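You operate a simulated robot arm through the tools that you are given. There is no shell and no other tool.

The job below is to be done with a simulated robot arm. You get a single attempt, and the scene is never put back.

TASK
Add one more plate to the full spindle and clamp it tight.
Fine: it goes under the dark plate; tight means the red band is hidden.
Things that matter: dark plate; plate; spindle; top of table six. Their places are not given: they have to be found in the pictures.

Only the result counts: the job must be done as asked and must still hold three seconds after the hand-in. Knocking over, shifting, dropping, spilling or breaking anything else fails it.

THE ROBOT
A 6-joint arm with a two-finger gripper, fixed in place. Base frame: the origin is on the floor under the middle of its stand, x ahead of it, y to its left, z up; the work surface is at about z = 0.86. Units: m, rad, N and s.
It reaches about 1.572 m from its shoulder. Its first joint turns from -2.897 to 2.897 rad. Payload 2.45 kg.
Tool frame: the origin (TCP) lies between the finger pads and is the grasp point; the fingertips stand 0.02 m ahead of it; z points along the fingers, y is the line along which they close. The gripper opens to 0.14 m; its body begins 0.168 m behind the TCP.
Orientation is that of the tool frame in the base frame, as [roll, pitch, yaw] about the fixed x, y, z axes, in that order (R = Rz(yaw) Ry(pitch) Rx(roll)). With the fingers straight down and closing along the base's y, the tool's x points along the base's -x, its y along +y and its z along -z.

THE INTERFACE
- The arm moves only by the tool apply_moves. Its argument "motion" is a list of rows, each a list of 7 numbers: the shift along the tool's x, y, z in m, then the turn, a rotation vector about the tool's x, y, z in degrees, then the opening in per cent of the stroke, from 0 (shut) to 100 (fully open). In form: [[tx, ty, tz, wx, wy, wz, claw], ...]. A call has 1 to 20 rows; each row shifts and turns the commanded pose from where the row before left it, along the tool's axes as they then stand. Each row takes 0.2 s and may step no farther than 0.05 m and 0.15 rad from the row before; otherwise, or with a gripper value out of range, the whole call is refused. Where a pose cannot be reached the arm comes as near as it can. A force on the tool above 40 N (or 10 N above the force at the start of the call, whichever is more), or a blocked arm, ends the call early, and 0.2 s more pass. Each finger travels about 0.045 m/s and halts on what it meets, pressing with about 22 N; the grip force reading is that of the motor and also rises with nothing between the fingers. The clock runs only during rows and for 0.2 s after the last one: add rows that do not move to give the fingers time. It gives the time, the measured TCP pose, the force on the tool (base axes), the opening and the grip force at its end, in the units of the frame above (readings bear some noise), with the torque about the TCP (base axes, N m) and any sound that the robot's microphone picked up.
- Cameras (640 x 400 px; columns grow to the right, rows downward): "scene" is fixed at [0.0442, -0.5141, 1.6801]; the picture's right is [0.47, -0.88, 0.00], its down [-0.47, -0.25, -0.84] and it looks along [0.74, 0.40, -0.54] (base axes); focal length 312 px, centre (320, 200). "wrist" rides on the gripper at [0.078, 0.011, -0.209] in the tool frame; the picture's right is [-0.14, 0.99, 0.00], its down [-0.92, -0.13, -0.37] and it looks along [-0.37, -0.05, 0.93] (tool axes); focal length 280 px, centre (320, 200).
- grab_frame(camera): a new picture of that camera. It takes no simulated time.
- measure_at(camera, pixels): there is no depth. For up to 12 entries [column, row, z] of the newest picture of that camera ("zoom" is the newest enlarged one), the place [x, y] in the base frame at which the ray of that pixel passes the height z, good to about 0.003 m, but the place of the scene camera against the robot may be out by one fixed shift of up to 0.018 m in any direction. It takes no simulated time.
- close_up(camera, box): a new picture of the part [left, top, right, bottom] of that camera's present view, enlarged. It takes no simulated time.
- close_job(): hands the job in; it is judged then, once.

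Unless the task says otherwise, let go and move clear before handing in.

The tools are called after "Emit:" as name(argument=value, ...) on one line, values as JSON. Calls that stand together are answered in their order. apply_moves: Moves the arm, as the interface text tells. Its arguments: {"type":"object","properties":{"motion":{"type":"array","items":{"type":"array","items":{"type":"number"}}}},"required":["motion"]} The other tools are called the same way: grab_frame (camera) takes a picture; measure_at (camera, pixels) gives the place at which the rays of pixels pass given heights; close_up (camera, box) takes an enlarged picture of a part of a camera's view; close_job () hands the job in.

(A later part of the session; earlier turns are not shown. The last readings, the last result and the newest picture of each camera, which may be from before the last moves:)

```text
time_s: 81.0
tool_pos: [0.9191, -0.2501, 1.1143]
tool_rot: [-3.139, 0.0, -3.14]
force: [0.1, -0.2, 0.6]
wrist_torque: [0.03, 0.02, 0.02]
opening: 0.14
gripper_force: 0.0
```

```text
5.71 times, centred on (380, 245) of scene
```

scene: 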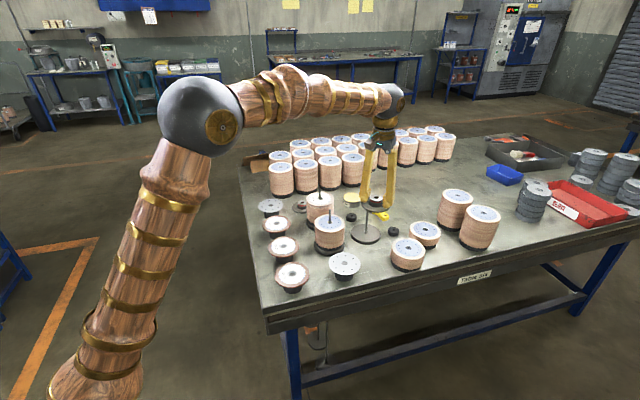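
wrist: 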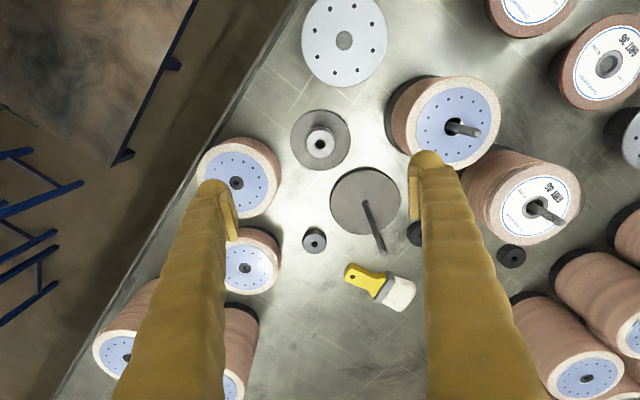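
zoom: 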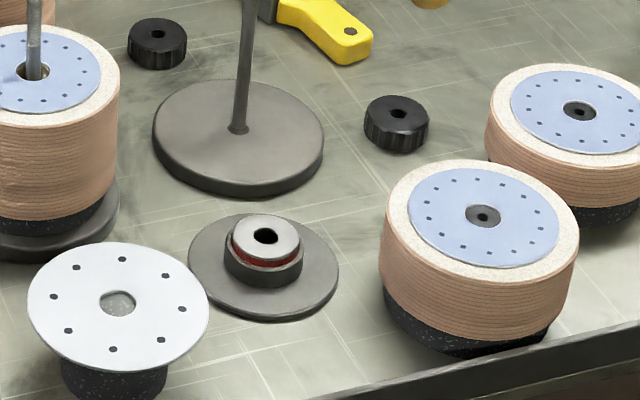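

The dark plate rests flat on the table at (0.920,-0.250), boss up. Next I'll move over the front metal plate (wrist (343,40)) to inspect and measure it.

Emit:
apply_moves(motion=[[0.0439, 0.0163, 0, 0, 0, 0, 100], [0.0439, 0.0163, 0, 0, 0, 0, 100], [0.0439, 0.0163, 0, 0, 0, 0, 100], [0, 0, 0.03, 0, 0, 0, 100], [0, 0, 0, 0, 0, 0, 100]])

Emit:
grab_frame(camera="wrist")

Emit:
close_up(camera="wrist", box=[240, 80, 400, 220])

Emit:
close_up(camera="scene", box=[320, 245, 370, 285])

```text
time_s: 82.2
tool_pos: [0.7886, -0.1996, 1.0849]
tool_rot: [-3.139, 0.002, -3.139]
force: [0.0, -0.4, 0.9]
wrist_torque: [-0.03, -0.01, -0.01]
opening: 0.1401
gripper_force: 0.1
```

```text
taken
```

wrist: 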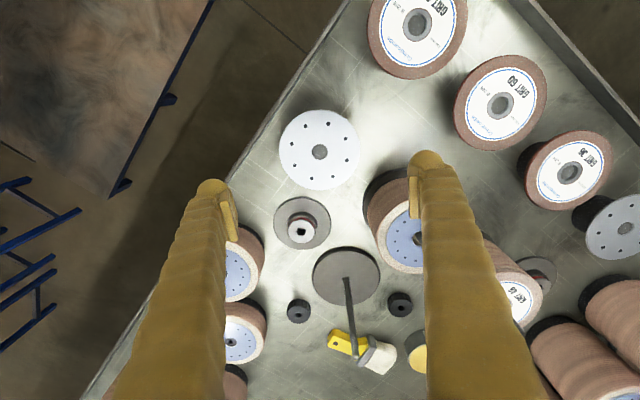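

```text
2.86 times, centred on (320, 150) of wrist
```

zoom: 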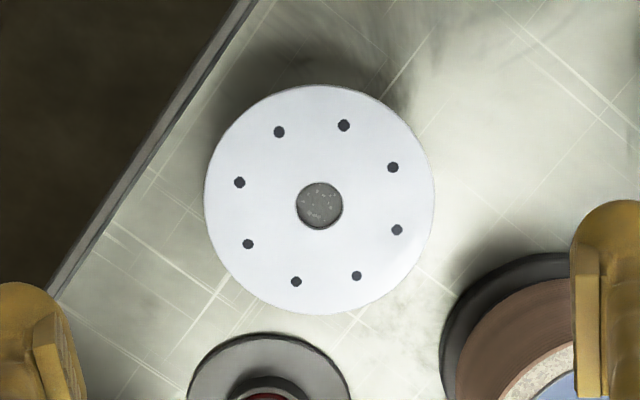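

```text
10.00 times, centred on (345, 265) of scene
```

zoom: 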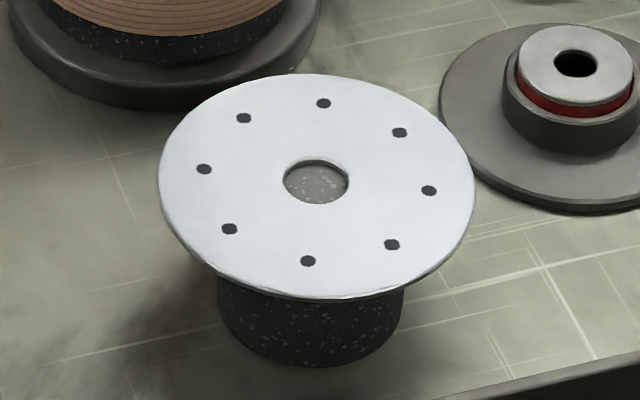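

The front plate has eight rim holes and a ~23 mm bore, centred at zoom (319,199). I'll measure its centre and rims at a few heights.

Emit:
measure_at(camera="zoom", pixels=[[345, 265, 0.91]])

Emit:
measure_at(camera="wrist", pixels=[[319.5, 150, 0.9], [319.5, 150, 0.91], [319.5, 150, 0.91], [319.5, 150, 0.92], [279, 150, 0.91], [360.3, 150, 0.91], [319.5, 109.5, 0.91], [319.5, 189.8, 0.91], [300.5, 222.5, 0.9], [320, 151.5, 0.91]])

```text
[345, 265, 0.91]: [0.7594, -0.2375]
```

```text
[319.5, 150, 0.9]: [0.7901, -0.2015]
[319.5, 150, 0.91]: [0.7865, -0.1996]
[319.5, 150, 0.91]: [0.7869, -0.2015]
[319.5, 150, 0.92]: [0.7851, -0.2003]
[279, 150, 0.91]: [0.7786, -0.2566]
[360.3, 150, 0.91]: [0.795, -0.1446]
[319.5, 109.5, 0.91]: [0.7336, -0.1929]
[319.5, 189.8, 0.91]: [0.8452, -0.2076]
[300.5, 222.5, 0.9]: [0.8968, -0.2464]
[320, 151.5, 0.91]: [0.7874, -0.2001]
```

The plate is centred at (0.7875,-0.2008), top at z≈0.909, about 113 mm across. I'll descend to z≈0.93 with fingers fully open and check alignment.

Emit:
apply_moves(motion=[[0.001, -0.001, 0.045, 0, 0, 0, 100], [0, 0, 0.045, 0, 0, 0, 100], [0, 0, 0.04, 0, 0, 0, 100], [0, 0, 0.025, 0, 0, 0, 100], [0, 0, 0, 0, 0, 0, 100]])

Emit:
grab_frame(camera="wrist")

Emit:
close_up(camera="scene", box=[305, 225, 385, 285])

```text
time_s: 83.4
tool_pos: [0.7875, -0.2031, 0.9299]
tool_rot: [-3.139, 0.0, -3.14]
force: [0.0, -0.4, 0.4]
wrist_torque: [0.02, 0.01, -0.02]
opening: 0.14
gripper_force: 0.1
```

```text
taken
```

wrist: 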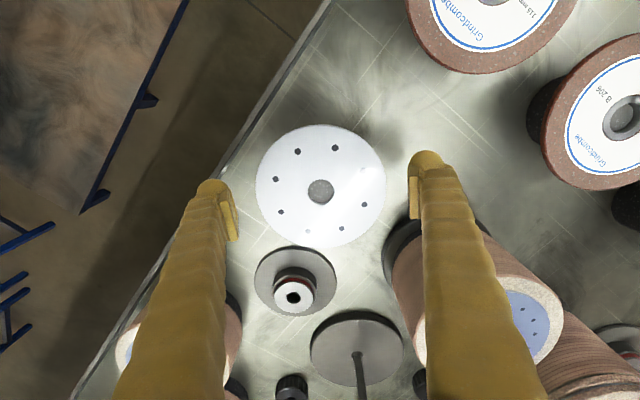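

```text
6.67 times, centred on (345, 255) of scene
```

zoom: 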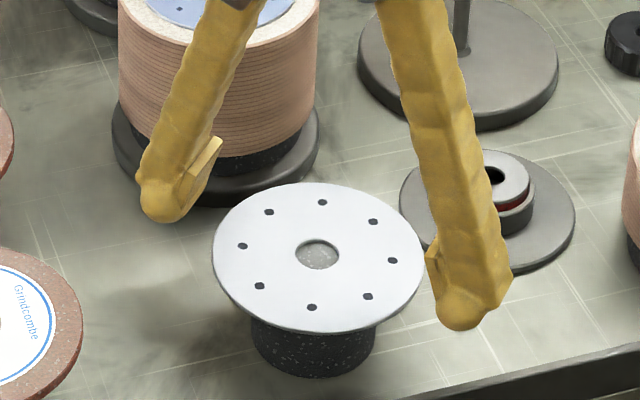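

The plate sits centred between the open fingers (wrist (320,187)). I'll measure its centre again from this close range.

Emit:
close_up(camera="wrist", box=[220, 110, 420, 260])

Emit:
measure_at(camera="wrist", pixels=[[320, 191, 0.909], [320, 191, 0.909], [320, 191, 0.909], [256, 187, 0.909], [386, 187, 0.909], [320, 124, 0.909], [320, 248, 0.909]])

```text
2.67 times, centred on (320, 185) of wrist
```

zoom: 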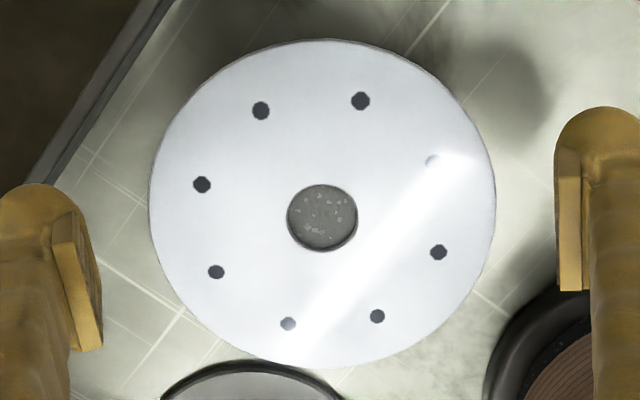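

```text
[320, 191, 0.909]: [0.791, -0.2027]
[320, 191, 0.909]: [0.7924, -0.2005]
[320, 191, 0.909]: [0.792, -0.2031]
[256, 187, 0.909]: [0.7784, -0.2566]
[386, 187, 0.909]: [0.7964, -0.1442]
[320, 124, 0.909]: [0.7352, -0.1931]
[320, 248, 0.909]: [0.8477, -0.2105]
```

The bore centre measures about (0.7905,-0.202), so I'll shift +3 mm in x, lower to z≈0.914 so the lower pads meet the rim, and close gently.

Emit:
apply_moves(motion=[[-0.003, 0, 0.008, 0, 0, 0, 100], [0, 0, 0.008, 0, 0, 0, 100], [0, 0, 0, 0, 0, 0, 100]])

Emit:
close_up(camera="scene", box=[305, 225, 385, 285])

Emit:
close_up(camera="wrist", box=[220, 110, 420, 260])

```text
time_s: 84.2
tool_pos: [0.7907, -0.2029, 0.9141]
tool_rot: [-3.138, 0.002, -3.138]
force: [-0.5, 0.5, -0.9]
wrist_torque: [-0.02, 0.0, -0.02]
opening: 0.14
gripper_force: 0.1
```

```text
6.67 times, centred on (345, 255) of scene
```

zoom: 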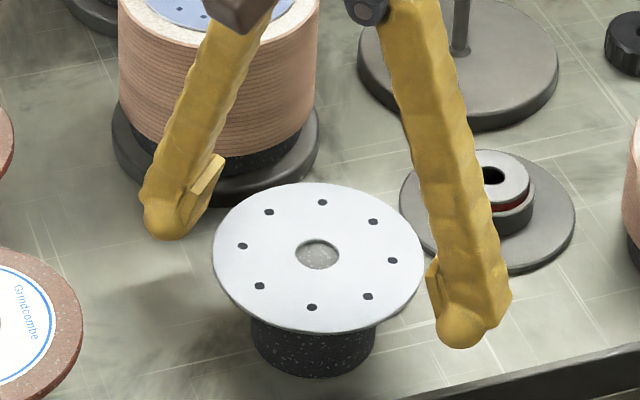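

```text
2.67 times, centred on (320, 185) of wrist
```

zoom: 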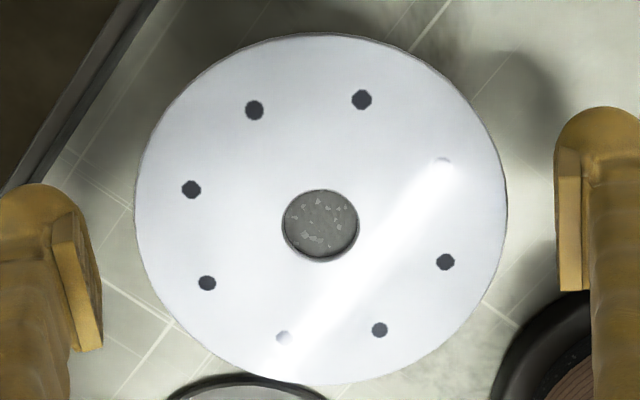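

The bore is about 1.5 mm further in x than the TCP; I'll nudge that and close on the rim.

Emit:
apply_moves(motion=[[-0.0015, 0, 0, 0, 0, 0, 95], [0, 0, 0, 0, 0, 0, 90], [0, 0, 0, 0, 0, 0, 85], [0, 0, 0, 0, 0, 0, 82], [0, 0, 0, 0, 0, 0, 78], [0, 0, 0, 0, 0, 0, 70], [0, 0, 0, 0, 0, 0, 70]])

Emit:
close_up(camera="scene", box=[305, 225, 385, 285])

Emit:
close_up(camera="wrist", box=[220, 110, 420, 260])

```text
time_s: 85.8
tool_pos: [0.792, -0.2023, 0.9139]
tool_rot: [-3.138, 0.001, -3.139]
force: [-0.8, 0.2, 1.3]
wrist_torque: [0.03, 0.04, 0.02]
opening: 0.1095
gripper_force: 22.4
```

```text
6.67 times, centred on (345, 255) of scene
```

zoom: 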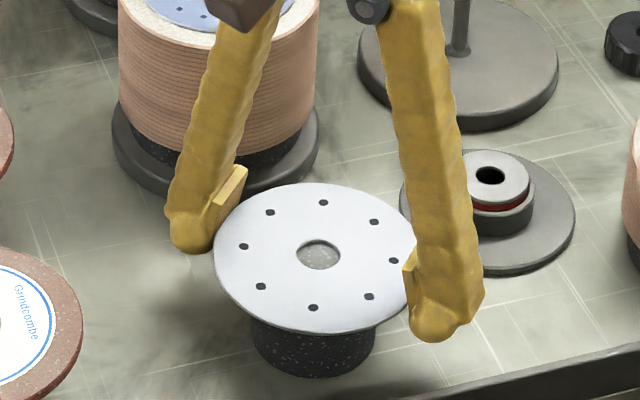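

```text
2.67 times, centred on (320, 185) of wrist
```

zoom: 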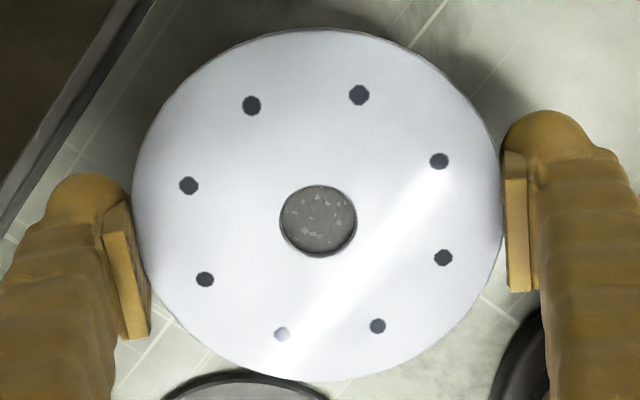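

The plate is gripped (opening 109.5 mm, 22 N). I'll lift slowly and check that it comes level and leaves the pedestal in place.

Emit:
apply_moves(motion=[[0, 0, -0.002, 0, 0, 0, 70], [0, 0, -0.003, 0, 0, 0, 70], [0, 0, -0.005, 0, 0, 0, 70], [0, 0, -0.01, 0, 0, 0, 70], [0, 0, 0, 0, 0, 0, 70]])

Emit:
close_up(camera="scene", box=[305, 225, 385, 285])

Emit:
close_up(camera="wrist", box=[220, 110, 420, 260])

```text
time_s: 87.0
tool_pos: [0.7914, -0.2021, 0.9348]
tool_rot: [-3.137, 0.001, -3.14]
force: [-0.8, 0.3, -0.9]
wrist_torque: [0.01, 0.01, 0.02]
opening: 0.1097
gripper_force: 21.8
```

```text
6.67 times, centred on (345, 255) of scene
```

zoom: 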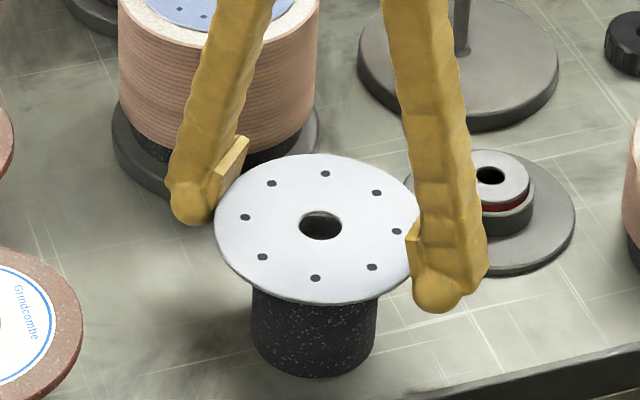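

```text
2.67 times, centred on (320, 185) of wrist
```

zoom: 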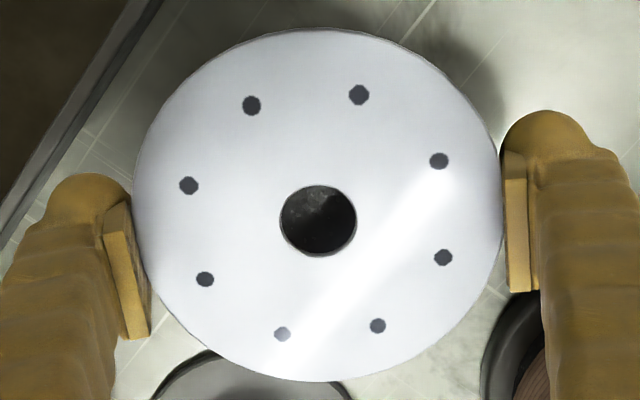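

The plate came up level with its bore on the tool axis (zoom (318,221)). I'll raise it to z≈1.13 and carry it above the spindle axis (1.021, 0.018).

Emit:
apply_moves(motion=[[0, 0, -0.03, 0, 0, 0, 70], [0, 0, -0.045, 0, 0, 0, 70], [0, 0, -0.045, 0, 0, 0, 70], [0, 0, -0.045, 0, 0, 0, 70], [0, 0, -0.03, 0, 0, 0, 70], [-0.0328, 0.03144, 0, 0, 0, 0, 70], [-0.0328, 0.03144, 0, 0, 0, 0, 70], [-0.0328, 0.03144, 0, 0, 0, 0, 70], [-0.0328, 0.03144, 0, 0, 0, 0, 70], [-0.0328, 0.03144, 0, 0, 0, 0, 70], [-0.0328, 0.03144, 0, 0, 0, 0, 70], [-0.0328, 0.03144, 0, 0, 0, 0, 70], [0, 0, 0, 0, 0, 0, 70]])

Emit:
grab_frame(camera="wrist")

Emit:
close_up(camera="scene", box=[280, 150, 360, 210])

```text
time_s: 89.8
tool_pos: [1.0217, 0.0185, 1.1275]
tool_rot: [-3.137, 0.001, -3.14]
force: [0.1, 0.2, -0.3]
wrist_torque: [0.01, 0.02, 0.0]
opening: 0.1094
gripper_force: 21.7
```

```text
taken
```

wrist: 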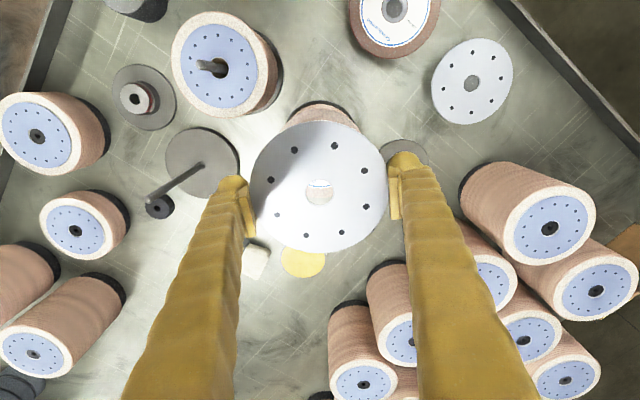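

```text
6.67 times, centred on (320, 180) of scene
```

zoom: 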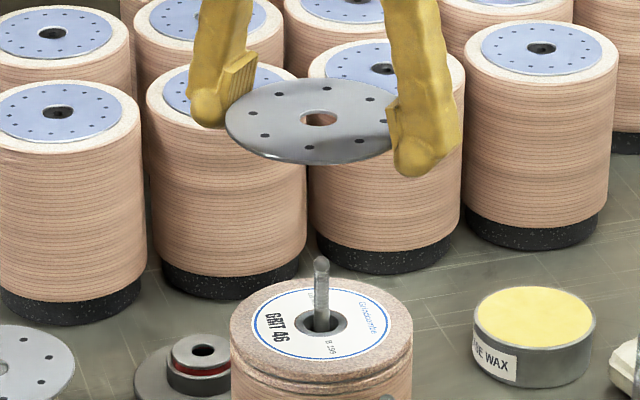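

The plate is above the stack whose top is the GRIT 46 wheel. I'll descend to just above the rod tip (TCP z≈1.055) and check that the bore lines up.

Emit:
apply_moves(motion=[[0, 0, 0.03, 0, 0, 0, 70], [0, 0, 0.03, 0, 0, 0, 70], [0, 0, 0.012, 0, 0, 0, 70], [0, 0, 0, 0, 0, 0, 70]])

Emit:
close_up(camera="wrist", box=[220, 110, 420, 260])

Emit:
close_up(camera="scene", box=[290, 165, 354, 210])

```text
time_s: 90.8
tool_pos: [1.0216, 0.018, 1.0557]
tool_rot: [-3.138, 0.001, -3.14]
force: [-1.0, 1.0, 0.1]
wrist_torque: [0.02, -0.02, -0.01]
opening: 0.1093
gripper_force: 21.8
```

```text
2.67 times, centred on (320, 185) of wrist
```

zoom: 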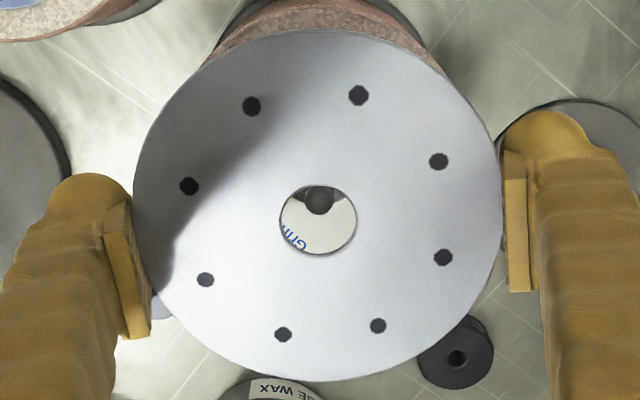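

```text
8.89 times, centred on (322, 188) of scene
```

zoom: 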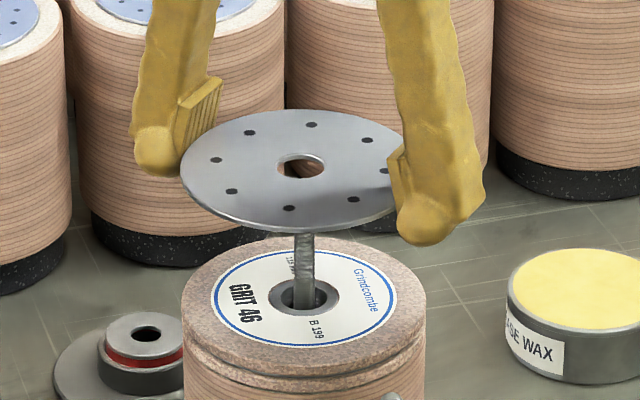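

The rod tip shows through the bore (zoom (319,202)), aligned within about 1 mm. I'll lower the plate over the rod to about z=1.010, just before the fingertips come level with the wheel's rim.

Emit:
apply_moves(motion=[[-0.0005, 0, 0.01, 0, 0, 0, 70], [0, 0, 0.015, 0, 0, 0, 70], [0, 0, 0.015, 0, 0, 0, 70], [0, 0, 0.005, 0, 0, 0, 70], [0, 0, 0, 0, 0, 0, 70]])

Emit:
close_up(camera="wrist", box=[220, 110, 420, 260])

Emit:
close_up(camera="scene", box=[290, 170, 354, 215])

```text
time_s: 92.0
tool_pos: [1.0199, 0.0181, 1.0113]
tool_rot: [-3.138, 0.0, -3.14]
force: [1.0, 0.4, -1.6]
wrist_torque: [0.02, -0.01, 0.03]
opening: 0.1093
gripper_force: 22.0
```

```text
2.67 times, centred on (320, 185) of wrist
```

zoom: 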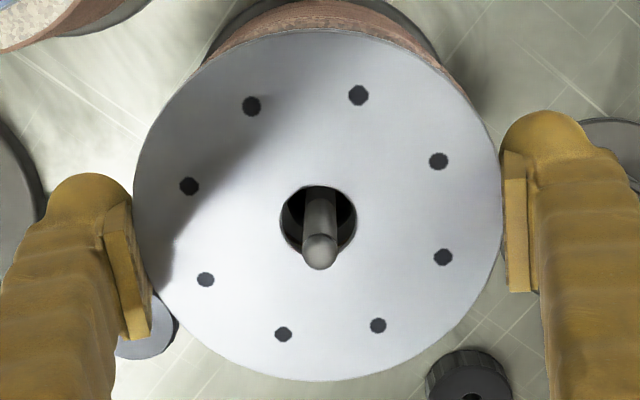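

```text
8.89 times, centred on (322, 192) of scene
```

zoom: 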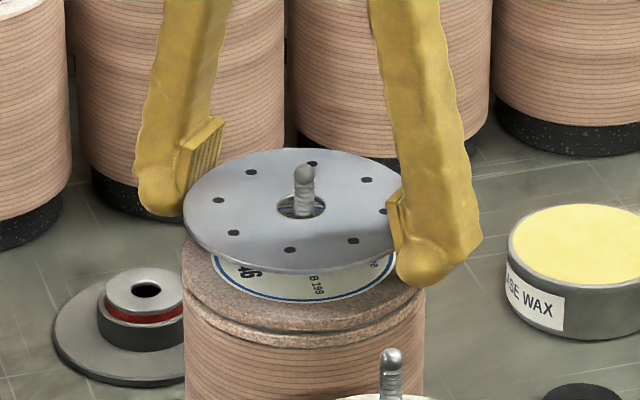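

The rod passes through the bore with clearance (zoom (320,230)). I'll lower in small steps, with 1 mm of -y correction to centre on the wheel, watching for fingertip contact with the rim.

Emit:
apply_moves(motion=[[0, -0.001, 0.002, 0, 0, 0, 70], [0, 0, 0.002, 0, 0, 0, 70], [0, 0, 0.002, 0, 0, 0, 70], [0, 0, 0.002, 0, 0, 0, 70], [0, 0, 0, 0, 0, 0, 70]])

Emit:
close_up(camera="scene", box=[290, 170, 354, 215])

```text
time_s: 93.2
tool_pos: [1.0209, 0.0175, 1.0046]
tool_rot: [-3.138, -0.001, -3.14]
force: [-0.6, 0.0, -1.1]
wrist_torque: [-0.01, 0.02, -0.01]
opening: 0.1091
gripper_force: 21.8
```

```text
8.89 times, centred on (322, 192) of scene
```

zoom: 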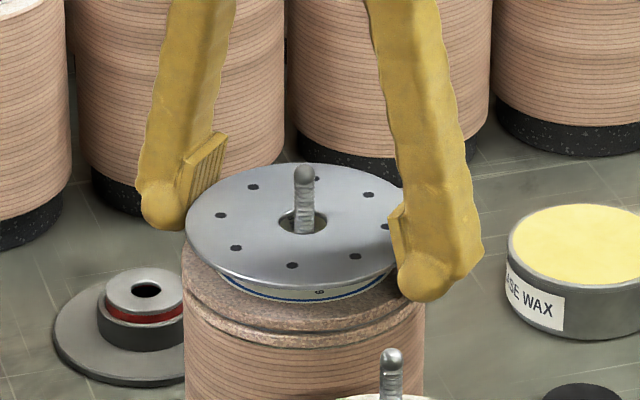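

No contact yet at z=1.0046, with the plate about 8–10 mm above the wheel. I'll continue downward in 1 mm steps.

Emit:
apply_moves(motion=[[0, 0, 0.001, 0, 0, 0, 70], [0, 0, 0.001, 0, 0, 0, 70], [0, 0, 0.001, 0, 0, 0, 70], [0, 0, 0.001, 0, 0, 0, 70], [0, 0, 0, 0, 0, 0, 70]])

Emit:
apply_moves(motion=[[0, 0, 0.001, 0, 0, 0, 70], [0, 0, 0.001, 0, 0, 0, 70], [0, 0, 0, 0, 0, 0, 70]])

Emit:
close_up(camera="scene", box=[290, 170, 354, 215])

```text
time_s: 94.4
tool_pos: [1.0216, 0.0168, 1.0004]
tool_rot: [-3.139, 0.002, -3.139]
force: [-1.0, 1.2, 5.9]
wrist_torque: [0.4, -0.01, -0.02]
opening: 0.1093
gripper_force: 21.2
```

```text
time_s: 95.2
tool_pos: [1.0214, 0.0167, 1.0]
tool_rot: [-3.138, 0.002, -3.14]
force: [1.5, 3.9, 30.1]
wrist_torque: [1.79, -0.06, -0.02]
opening: 0.1091
gripper_force: 22.0
```

```text
8.89 times, centred on (322, 192) of scene
```

zoom: 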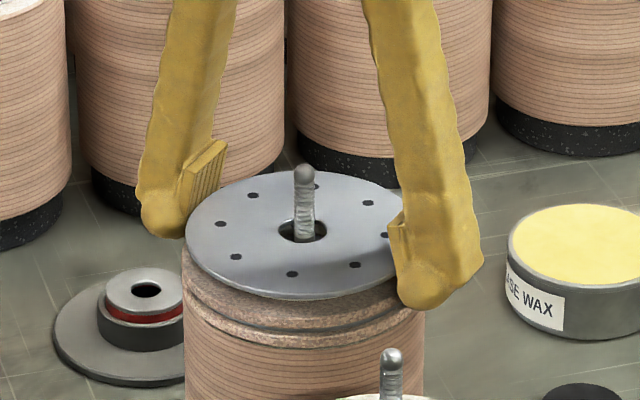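

Contact at z≈1.000 with torque +1.8 N·m about x means the +y fingertip is resting on the wheel's rim. I'll raise 2 mm, shift +2 mm in y, and try again.

Emit:
apply_moves(motion=[[0, 0, -0.003, 0, 0, 0, 70], [0, 0.002, 0, 0, 0, 0, 70], [0, 0, 0.001, 0, 0, 0, 70], [0, 0, 0.001, 0, 0, 0, 70], [0, 0, 0, 0, 0, 0, 70]])

Emit:
apply_moves(motion=[[0, 0, 0.001, 0, 0, 0, 70], [0, 0, 0.0005, 0, 0, 0, 70], [0, 0, 0, 0, 0, 0, 70]])

```text
time_s: 96.4
tool_pos: [1.0207, 0.0178, 0.9999]
tool_rot: [-3.139, 0.003, -3.141]
force: [-5.4, -5.0, 21.3]
wrist_torque: [1.19, 0.0, 0.27]
opening: 0.109
gripper_force: 21.9
```

```text
time_s: 97.2
tool_pos: [1.0222, 0.0193, 0.9993]
tool_rot: [-3.137, 0.003, -3.139]
force: [-1.2, -0.5, 11.1]
wrist_torque: [0.68, -0.01, 0.06]
opening: 0.109
gripper_force: 22.0
stopped in row 3: the force on the tool passed its limit at 41 N (the readings are from after the stop); the commanded pose is now the measured one
```

The +y fingertip still catches the rim. I'll look closely at the remaining gap before deciding.

Emit:
close_up(camera="scene", box=[295, 182, 345, 215])

Emit:
close_up(camera="wrist", box=[220, 110, 420, 260])

```text
12.12 times, centred on (320, 198) of scene
```

zoom: 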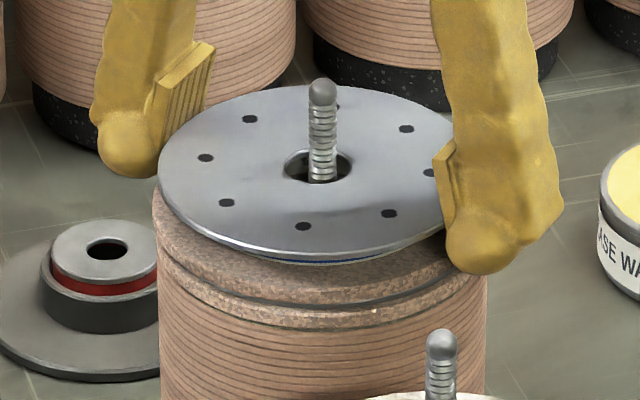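

```text
2.67 times, centred on (320, 185) of wrist
```

zoom: 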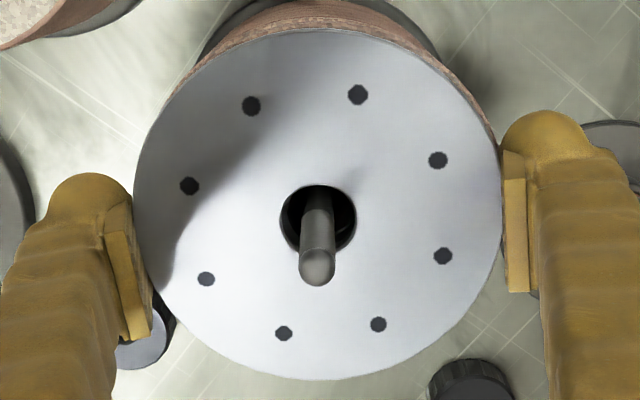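

The gap is still ~12 mm because the fingertips reach 13 mm below the plate and the wheel (≈116 mm) is wider than the plate (≈111 mm), so the tips land on its rim. Rather than drop the plate, I'll take it back to its pedestal and regrip it higher on the splayed pads so the tips clear the wheel.

Emit:
apply_moves(motion=[[0, 0, -0.02, 0, 0, 0, 70], [0, 0, -0.04, 0, 0, 0, 70], [0, 0, -0.045, 0, 0, 0, 70], [0, 0, -0.023, 0, 0, 0, 70], [0.0329, -0.03166, 0, 0, 0, 0, 70], [0.0329, -0.03166, 0, 0, 0, 0, 70], [0.0329, -0.03166, 0, 0, 0, 0, 70], [0.0329, -0.03166, 0, 0, 0, 0, 70], [0.0329, -0.03166, 0, 0, 0, 0, 70], [0.0329, -0.03166, 0, 0, 0, 0, 70], [0.0329, -0.03166, 0, 0, 0, 0, 70], [0, 0, 0, 0, 0, 0, 70], [0, 0, 0.045, 0, 0, 0, 70], [0, 0, 0.045, 0, 0, 0, 70], [0, 0, 0.045, 0, 0, 0, 70], [0, 0, 0.045, 0, 0, 0, 70], [0, 0, 0.015, 0, 0, 0, 70], [0, 0, 0, 0, 0, 0, 70]])

Emit:
close_up(camera="wrist", box=[220, 110, 420, 260])

Emit:
close_up(camera="scene", box=[305, 225, 385, 285])

```text
time_s: 101.0
tool_pos: [0.7927, -0.2038, 0.9313]
tool_rot: [-3.139, 0.001, -3.141]
force: [-0.3, 0.6, -0.5]
wrist_torque: [-0.03, -0.01, -0.04]
opening: 0.1085
gripper_force: 21.9
```

```text
2.67 times, centred on (320, 185) of wrist
```

zoom: 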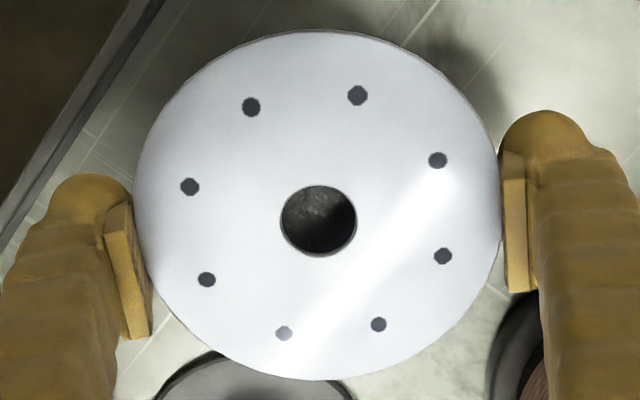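

```text
6.67 times, centred on (345, 255) of scene
```

zoom: 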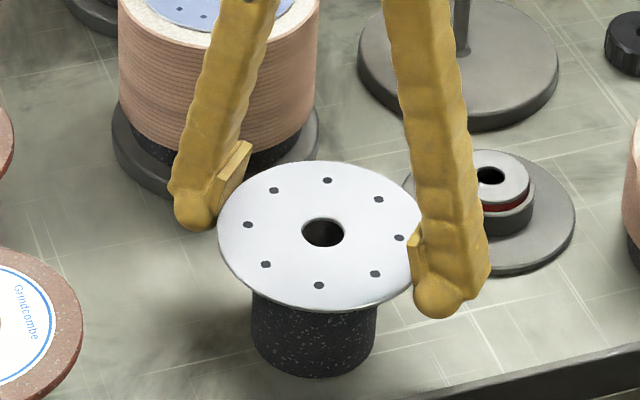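

The plate is back above its pedestal, about 1 mm off the original pose. I'll correct that and lower until it seats.

Emit:
apply_moves(motion=[[0.001, 0.0013, 0.008, 0, 0, 0, 70], [0, 0, 0.006, 0, 0, 0, 70], [0, 0, 0, 0, 0, 0, 70]])

Emit:
apply_moves(motion=[[0, 0, 0.001, 0, 0, 0, 70], [0, 0, 0.001, 0, 0, 0, 70], [0, 0, 0, 0, 0, 0, 70]])

```text
time_s: 101.8
tool_pos: [0.7911, -0.2018, 0.9174]
tool_rot: [-3.138, 0.003, -3.139]
force: [0.6, 0.0, 0.0]
wrist_torque: [0.0, 0.01, 0.0]
opening: 0.1087
gripper_force: 22.1
```

```text
time_s: 102.6
tool_pos: [0.7918, -0.2022, 0.9162]
tool_rot: [-3.138, 0.004, -3.139]
force: [-2.0, 2.0, 14.7]
wrist_torque: [-0.04, 0.34, -0.07]
opening: 0.1087
gripper_force: 21.7
```

The plate is seated on its pedestal again (15 N up). I'll open fully, go ~20 mm lower so the rim meets the upper pads, and close.

Emit:
apply_moves(motion=[[0, 0, -0.001, 0, 0, 0, 75], [0, 0, 0, 0, 0, 0, 85], [0, 0, 0, 0, 0, 0, 95], [0, 0, 0, 0, 0, 0, 100], [0, 0, 0, 0, 0, 0, 100], [0, 0, 0.007, 0, 0, 0, 100], [0, 0, 0.007, 0, 0, 0, 100], [0, 0, 0.007, 0, 0, 0, 100], [0, 0, 0, 0, 0, 0, 100]])

Emit:
close_up(camera="wrist", box=[220, 110, 420, 260])

Emit:
close_up(camera="scene", box=[305, 225, 385, 285])

```text
time_s: 104.6
tool_pos: [0.7907, -0.2028, 0.8958]
tool_rot: [-3.138, 0.002, -3.14]
force: [-0.4, -0.3, -0.3]
wrist_torque: [-0.03, 0.0, -0.02]
opening: 0.1402
gripper_force: 0.1
```

```text
2.67 times, centred on (320, 185) of wrist
```

zoom: 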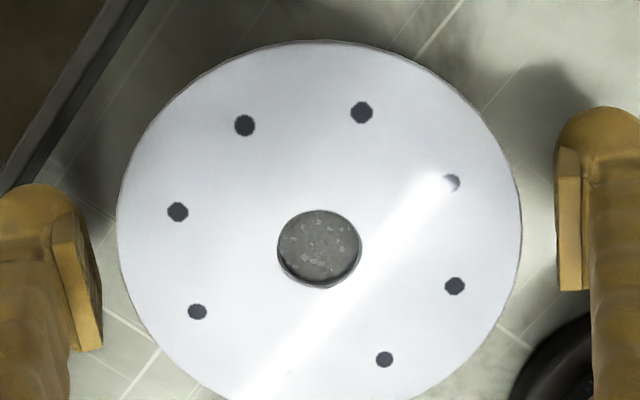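

```text
6.67 times, centred on (345, 255) of scene
```

zoom: 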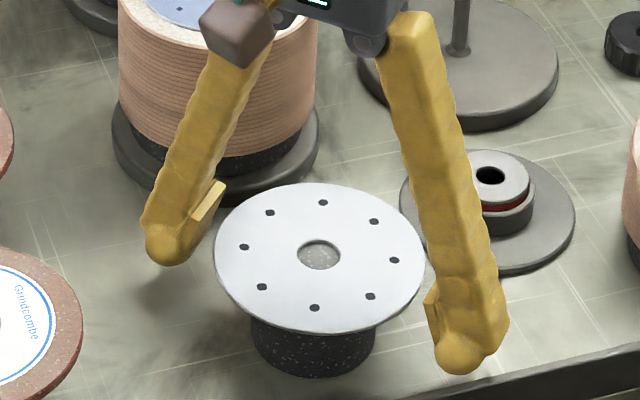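

The rim is level with the upper half of the pads and the bore is within 1 mm of the tool axis. I'll close on the plate now.

Emit:
apply_moves(motion=[[-0.0008, 0, 0, 0, 0, 0, 95], [0, 0, 0, 0, 0, 0, 90], [0, 0, 0, 0, 0, 0, 86], [0, 0, 0, 0, 0, 0, 82], [0, 0, 0, 0, 0, 0, 78], [0, 0, 0, 0, 0, 0, 72], [0, 0, 0, 0, 0, 0, 72]])

Emit:
close_up(camera="wrist", box=[220, 110, 420, 260])

Emit:
close_up(camera="scene", box=[305, 225, 385, 285])

```text
time_s: 106.2
tool_pos: [0.7917, -0.2034, 0.8961]
tool_rot: [-3.138, 0.002, -3.14]
force: [-0.3, 0.6, 1.4]
wrist_torque: [0.0, 0.02, -0.03]
opening: 0.1189
gripper_force: 22.1
```

```text
2.67 times, centred on (320, 185) of wrist
```

zoom: 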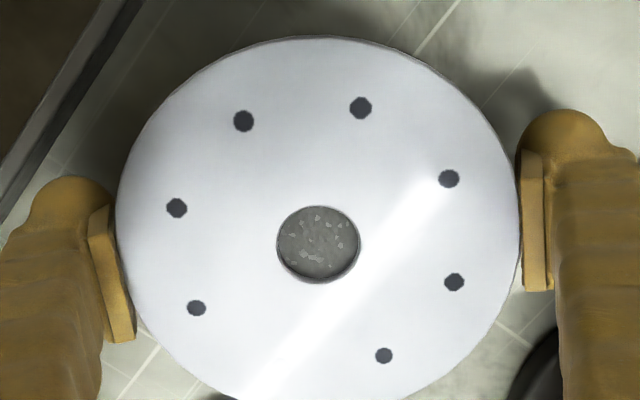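

```text
6.67 times, centred on (345, 255) of scene
```

zoom: 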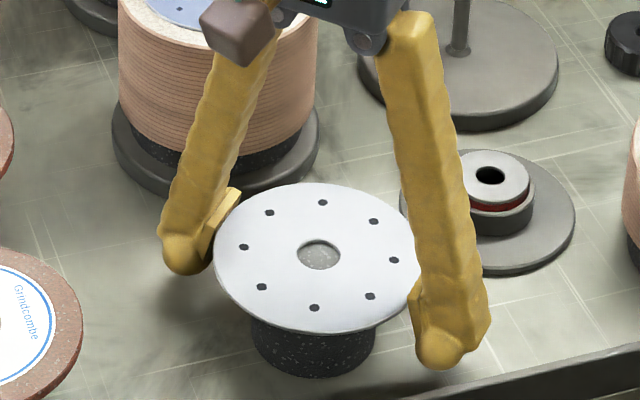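

The opening is now 118.9 mm, so the tips splay ~5 mm further out per side than before. I'll lift and check the plate holds.

Emit:
apply_moves(motion=[[0, 0, -0.002, 0, 0, 0, 72], [0, 0, -0.003, 0, 0, 0, 72], [0, 0, -0.005, 0, 0, 0, 72], [0, 0, -0.01, 0, 0, 0, 72], [0, 0, -0.03, 0, 0, 0, 72], [0, 0, 0, 0, 0, 0, 72]])

Emit:
close_up(camera="wrist", box=[220, 110, 420, 260])

Emit:
close_up(camera="scene", box=[305, 225, 385, 285])

```text
time_s: 107.6
tool_pos: [0.7923, -0.2014, 0.9469]
tool_rot: [-3.137, 0.002, -3.138]
force: [0.3, -0.1, -0.6]
wrist_torque: [0.02, 0.02, 0.01]
opening: 0.1188
gripper_force: 22.4
```

```text
2.67 times, centred on (320, 185) of wrist
```

zoom: 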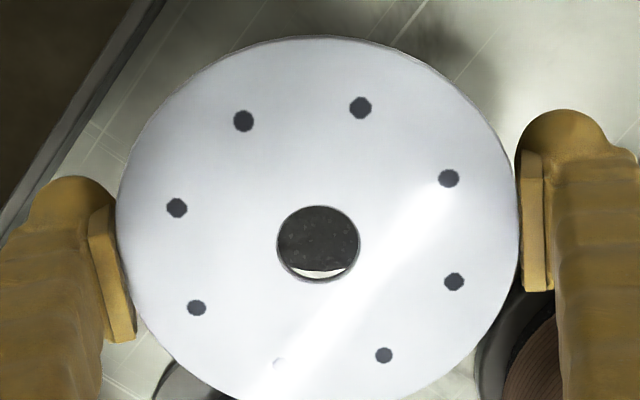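

```text
6.67 times, centred on (345, 255) of scene
```

zoom: 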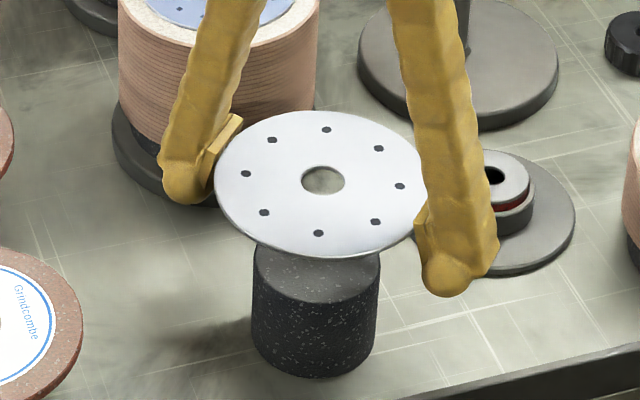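

The plate is held securely. I'll carry it back above the spindle axis at z≈1.12.

Emit:
apply_moves(motion=[[0, 0, -0.045, 0, 0, 0, 72], [0, 0, -0.045, 0, 0, 0, 72], [0, 0, -0.045, 0, 0, 0, 72], [0, 0, -0.04, 0, 0, 0, 72], [-0.0327, 0.0314, 0, 0, 0, 0, 72], [-0.0327, 0.0314, 0, 0, 0, 0, 72], [-0.0327, 0.0314, 0, 0, 0, 0, 72], [-0.0327, 0.0314, 0, 0, 0, 0, 72], [-0.0327, 0.0314, 0, 0, 0, 0, 72], [-0.0327, 0.0314, 0, 0, 0, 0, 72], [-0.0327, 0.0314, 0, 0, 0, 0, 72], [0, 0, 0, 0, 0, 0, 72]])

Emit:
grab_frame(camera="wrist")

Emit:
close_up(camera="scene", box=[290, 170, 354, 215])

```text
time_s: 110.2
tool_pos: [1.0197, 0.0184, 1.121]
tool_rot: [-3.138, 0.002, -3.14]
force: [-0.6, -0.3, -0.9]
wrist_torque: [-0.02, -0.02, 0.01]
opening: 0.1184
gripper_force: 21.7
```

```text
taken
```

wrist: 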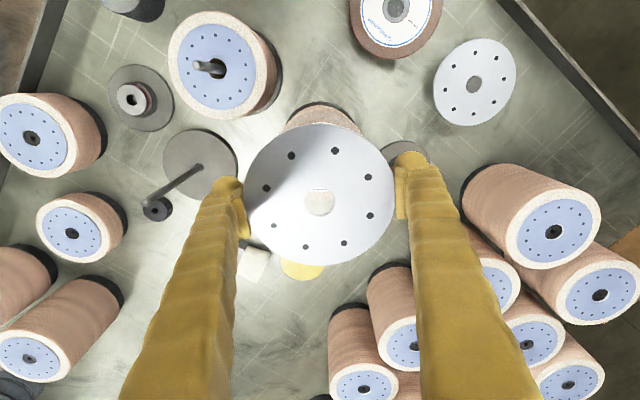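

```text
8.89 times, centred on (322, 192) of scene
```

zoom: 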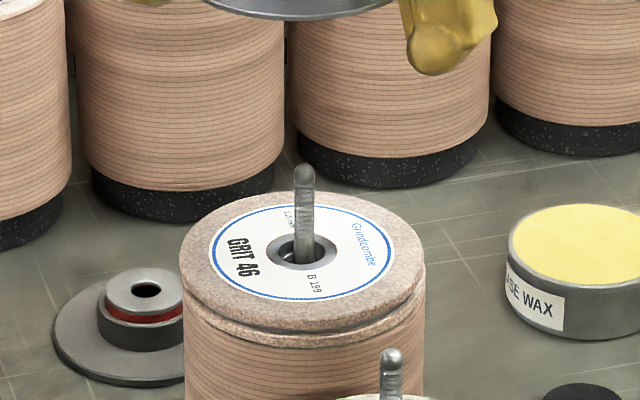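

The wheel on the stack is fully visible. I'll zoom in to check that it still sits flat and centred after the fingertip contact.

Emit:
close_up(camera="scene", box=[298, 185, 342, 213])

Emit:
measure_at(camera="zoom", pixels=[[320, 200, 0.986]])

```text
14.29 times, centred on (320, 199) of scene
```

zoom: 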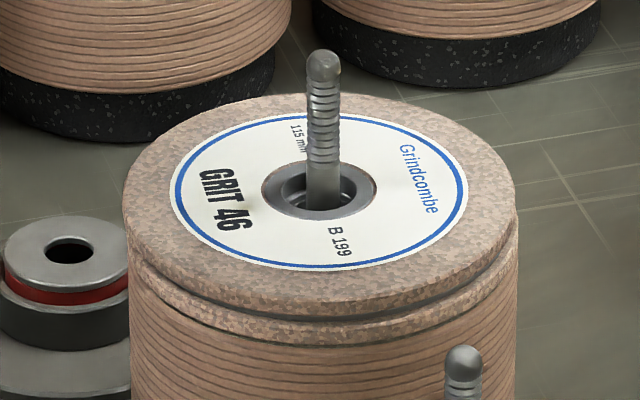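

```text
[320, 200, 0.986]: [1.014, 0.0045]
```

The wheel sits flat; its centre is about 1.5 mm toward +y from the rod. I'll descend until the plate is just above the rod tip (TCP z≈1.035) and verify the bore.

Emit:
apply_moves(motion=[[-0.001, 0.0007, 0.03, 0, 0, 0, 72], [0, 0, 0.03, 0, 0, 0, 72], [0, 0, 0.026, 0, 0, 0, 72], [0, 0, 0, 0, 0, 0, 72]])

Emit:
close_up(camera="wrist", box=[220, 110, 420, 260])

Emit:
close_up(camera="scene", box=[290, 170, 354, 215])

```text
time_s: 111.2
tool_pos: [1.0202, 0.0175, 1.0334]
tool_rot: [-3.137, 0.001, -3.14]
force: [-0.6, -0.4, -0.9]
wrist_torque: [0.01, 0.03, 0.02]
opening: 0.1184
gripper_force: 22.0
```

```text
2.67 times, centred on (320, 185) of wrist
```

zoom: 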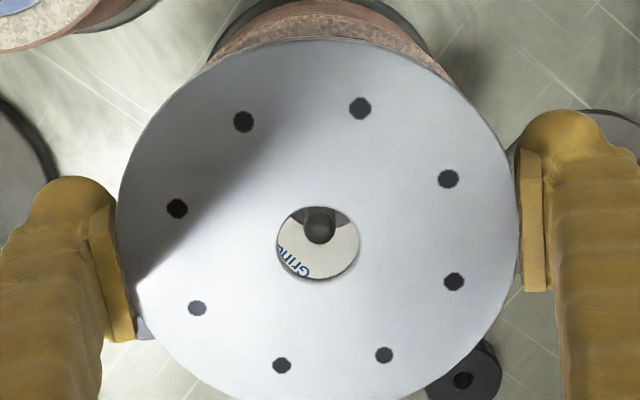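

```text
8.89 times, centred on (322, 192) of scene
```

zoom: 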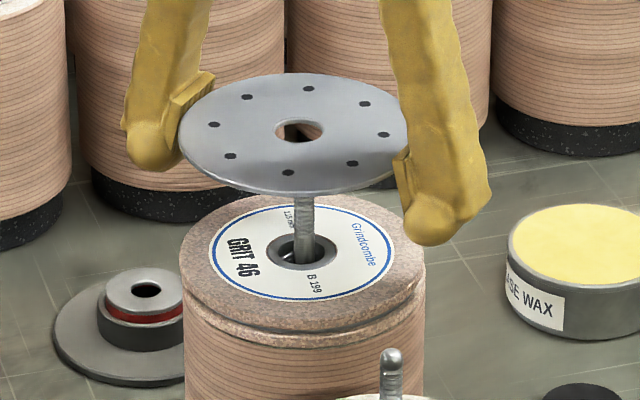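

The rod tip lies inside the bore (zoom (319,228)), about 1 mm ahead of the axis. I'll correct 1 mm in x and lower past the wheel's rim level, watching the force.

Emit:
apply_moves(motion=[[-0.001, 0.0005, 0.01, 0, 0, 0, 72], [0, 0, 0.01, 0, 0, 0, 72], [0, 0, 0.008, 0, 0, 0, 72], [0, 0, 0, 0, 0, 0, 72]])

Emit:
apply_moves(motion=[[0, 0, 0.002, 0, 0, 0, 72], [0, 0, 0.002, 0, 0, 0, 72], [0, 0, 0.002, 0, 0, 0, 72], [0, 0, 0.002, 0, 0, 0, 72], [0, 0, 0, 0, 0, 0, 72]])

Emit:
close_up(camera="scene", box=[290, 170, 354, 215])

```text
time_s: 112.2
tool_pos: [1.0212, 0.019, 1.0053]
tool_rot: [-3.137, 0.001, -3.14]
force: [-0.3, -0.5, 0.3]
wrist_torque: [0.02, 0.01, -0.02]
opening: 0.1184
gripper_force: 22.2
```

```text
time_s: 113.4
tool_pos: [1.0223, 0.0201, 0.9983]
tool_rot: [-3.139, 0.003, -3.138]
force: [0.2, -0.1, -0.6]
wrist_torque: [0.02, 0.0, 0.01]
opening: 0.1183
gripper_force: 21.7
```

```text
8.89 times, centred on (322, 192) of scene
```

zoom: 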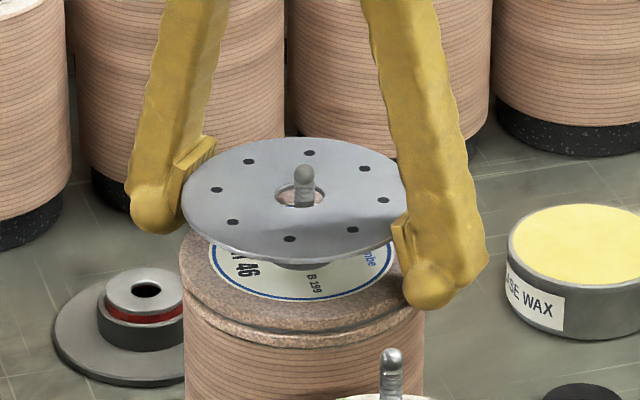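

No contact at z=0.998 this time; the tips are clearing the rim. I'll continue down in 2 mm steps.

Emit:
apply_moves(motion=[[0, 0, 0.002, 0, 0, 0, 72], [0, 0, 0.002, 0, 0, 0, 72], [0, 0, 0.002, 0, 0, 0, 72], [0, 0, 0.002, 0, 0, 0, 72], [0, 0, 0, 0, 0, 0, 72]])

Emit:
apply_moves(motion=[[0, 0, 0.002, 0, 0, 0, 72], [0, 0, 0.002, 0, 0, 0, 72], [0, 0, 0.002, 0, 0, 0, 72], [0, 0, 0, 0, 0, 0, 72]])

Emit:
close_up(camera="scene", box=[290, 170, 354, 215])

```text
time_s: 114.6
tool_pos: [1.0213, 0.0189, 0.9904]
tool_rot: [-3.138, 0.003, -3.14]
force: [0.1, 0.0, -1.2]
wrist_torque: [0.01, -0.01, -0.01]
opening: 0.1182
gripper_force: 22.0
```

```text
time_s: 115.6
tool_pos: [1.0222, 0.0196, 0.9844]
tool_rot: [-3.138, 0.002, -3.14]
force: [0.0, 0.0, -0.8]
wrist_torque: [0.0, 0.0, -0.04]
opening: 0.1183
gripper_force: 22.2
```

```text
8.89 times, centred on (322, 192) of scene
```

zoom: 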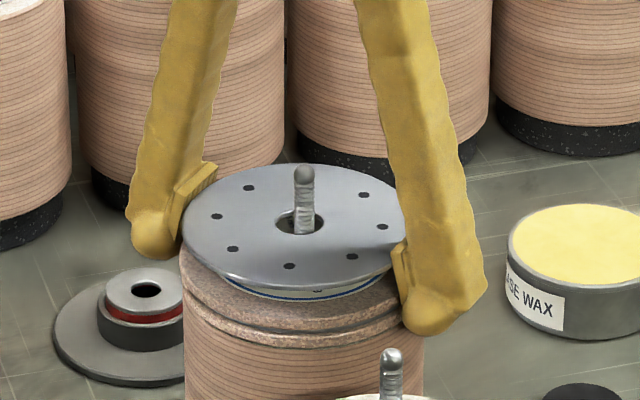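

The tips are well past the rim with no contact, and the plate is about 6–8 mm above the wheel. I'll continue with 1 mm steps until it seats.

Emit:
apply_moves(motion=[[0, 0, 0.001, 0, 0, 0, 72], [0, 0, 0.001, 0, 0, 0, 72], [0, 0, 0.001, 0, 0, 0, 72], [0, 0, 0.001, 0, 0, 0, 72], [0, 0, 0, 0, 0, 0, 72]])

Emit:
apply_moves(motion=[[0, 0, 0.001, 0, 0, 0, 72], [0, 0, 0.001, 0, 0, 0, 72], [0, 0, 0, 0, 0, 0, 72]])

Emit:
close_up(camera="scene", box=[290, 170, 354, 215])

```text
time_s: 116.8
tool_pos: [1.0219, 0.0196, 0.9803]
tool_rot: [-3.137, 0.001, -3.139]
force: [-0.7, 0.4, -0.1]
wrist_torque: [0.04, 0.0, 0.02]
opening: 0.1185
gripper_force: 21.8
```

```text
time_s: 117.6
tool_pos: [1.0228, 0.0184, 0.9782]
tool_rot: [-3.137, 0.002, -3.141]
force: [1.2, 0.9, 1.8]
wrist_torque: [0.02, -0.03, 0.02]
opening: 0.1179
gripper_force: 21.8
```

```text
8.89 times, centred on (322, 192) of scene
```

zoom: 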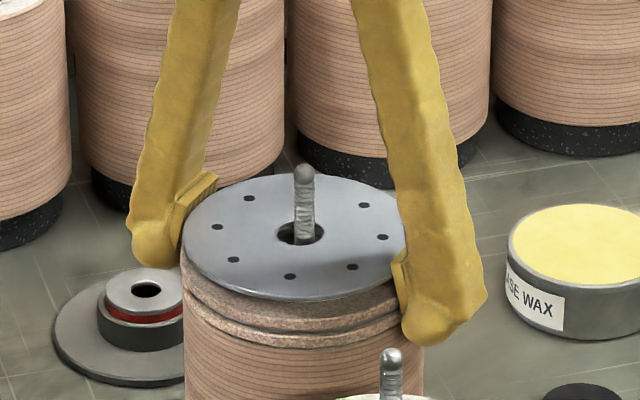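

The plate looks nearly seated (force turning positive at z=0.978). I'll go one or two more millimetres.

Emit:
apply_moves(motion=[[0, 0, 0.001, 0, 0, 0, 72], [0, 0, 0, 0, 0, 0, 72]])

Emit:
apply_moves(motion=[[0, 0, 0.001, 0, 0, 0, 72], [0, 0, 0, 0, 0, 0, 72]])

```text
time_s: 118.2
tool_pos: [1.0218, 0.0191, 0.9777]
tool_rot: [-3.138, 0.004, -3.139]
force: [0.1, 0.7, 7.6]
wrist_torque: [0.01, -0.02, 0.05]
opening: 0.1183
gripper_force: 22.7
```

```text
time_s: 118.8
tool_pos: [1.0223, 0.0193, 0.9778]
tool_rot: [-3.137, 0.004, -3.137]
force: [-0.3, 0.1, 14.7]
wrist_torque: [-0.07, -0.03, 0.09]
opening: 0.1184
gripper_force: 22.0
```

The plate is seated evenly on the wheel (14.7 N, no torque). I'll relax 1 mm, open fully, and rise straight up.

Emit:
apply_moves(motion=[[0, 0, -0.001, 0, 0, 0, 80], [0, 0, 0, 0, 0, 0, 88], [0, 0, 0, 0, 0, 0, 95], [0, 0, 0, 0, 0, 0, 100], [0, 0, 0, 0, 0, 0, 100], [0, 0, -0.01, 0, 0, 0, 100], [0, 0, -0.02, 0, 0, 0, 100], [0, 0, -0.03, 0, 0, 0, 100], [0, 0, -0.04, 0, 0, 0, 100], [0, 0, -0.045, 0, 0, 0, 100], [0, 0, 0, 0, 0, 0, 100]])

Emit:
grab_frame(camera="wrist")

Emit:
close_up(camera="scene", box=[298, 180, 342, 208])

Emit:
close_up(camera="wrist", box=[250, 100, 390, 220])

```text
time_s: 121.2
tool_pos: [1.022, 0.0194, 1.1224]
tool_rot: [-3.14, 0.002, -3.14]
force: [0.6, -0.2, -0.2]
wrist_torque: [-0.01, -0.01, -0.04]
opening: 0.1401
gripper_force: 0.3
```

```text
taken
```

wrist: 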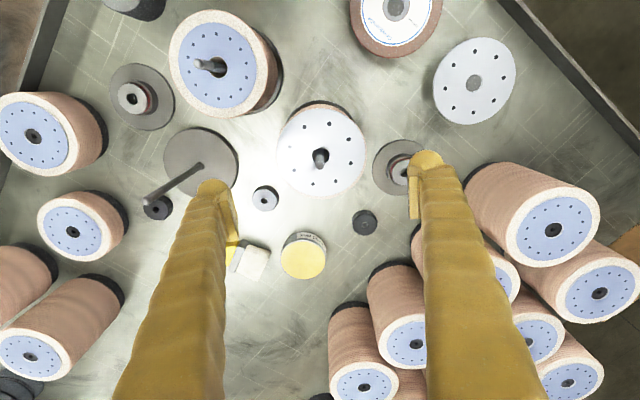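

```text
14.29 times, centred on (320, 194) of scene
```

zoom: 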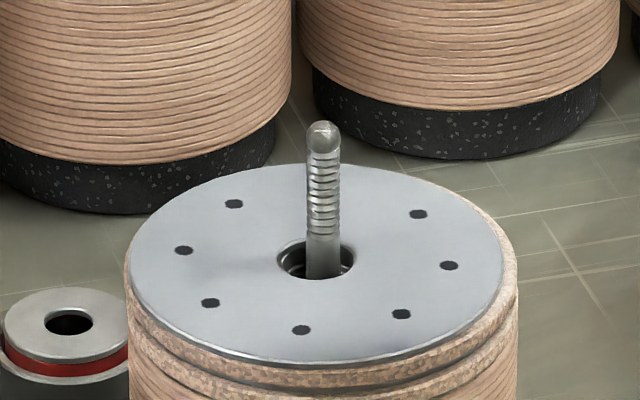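

```text
3.33 times, centred on (320, 160) of wrist
```

zoom: 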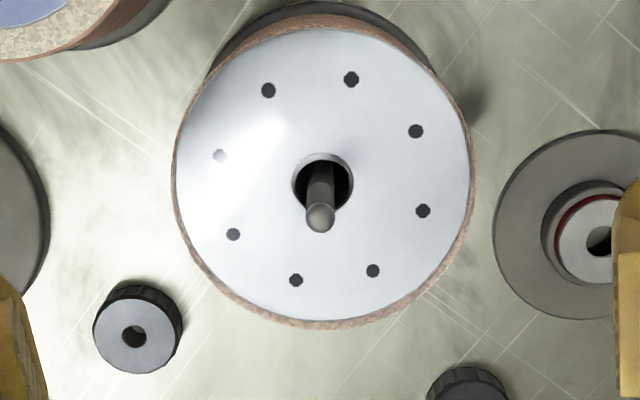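

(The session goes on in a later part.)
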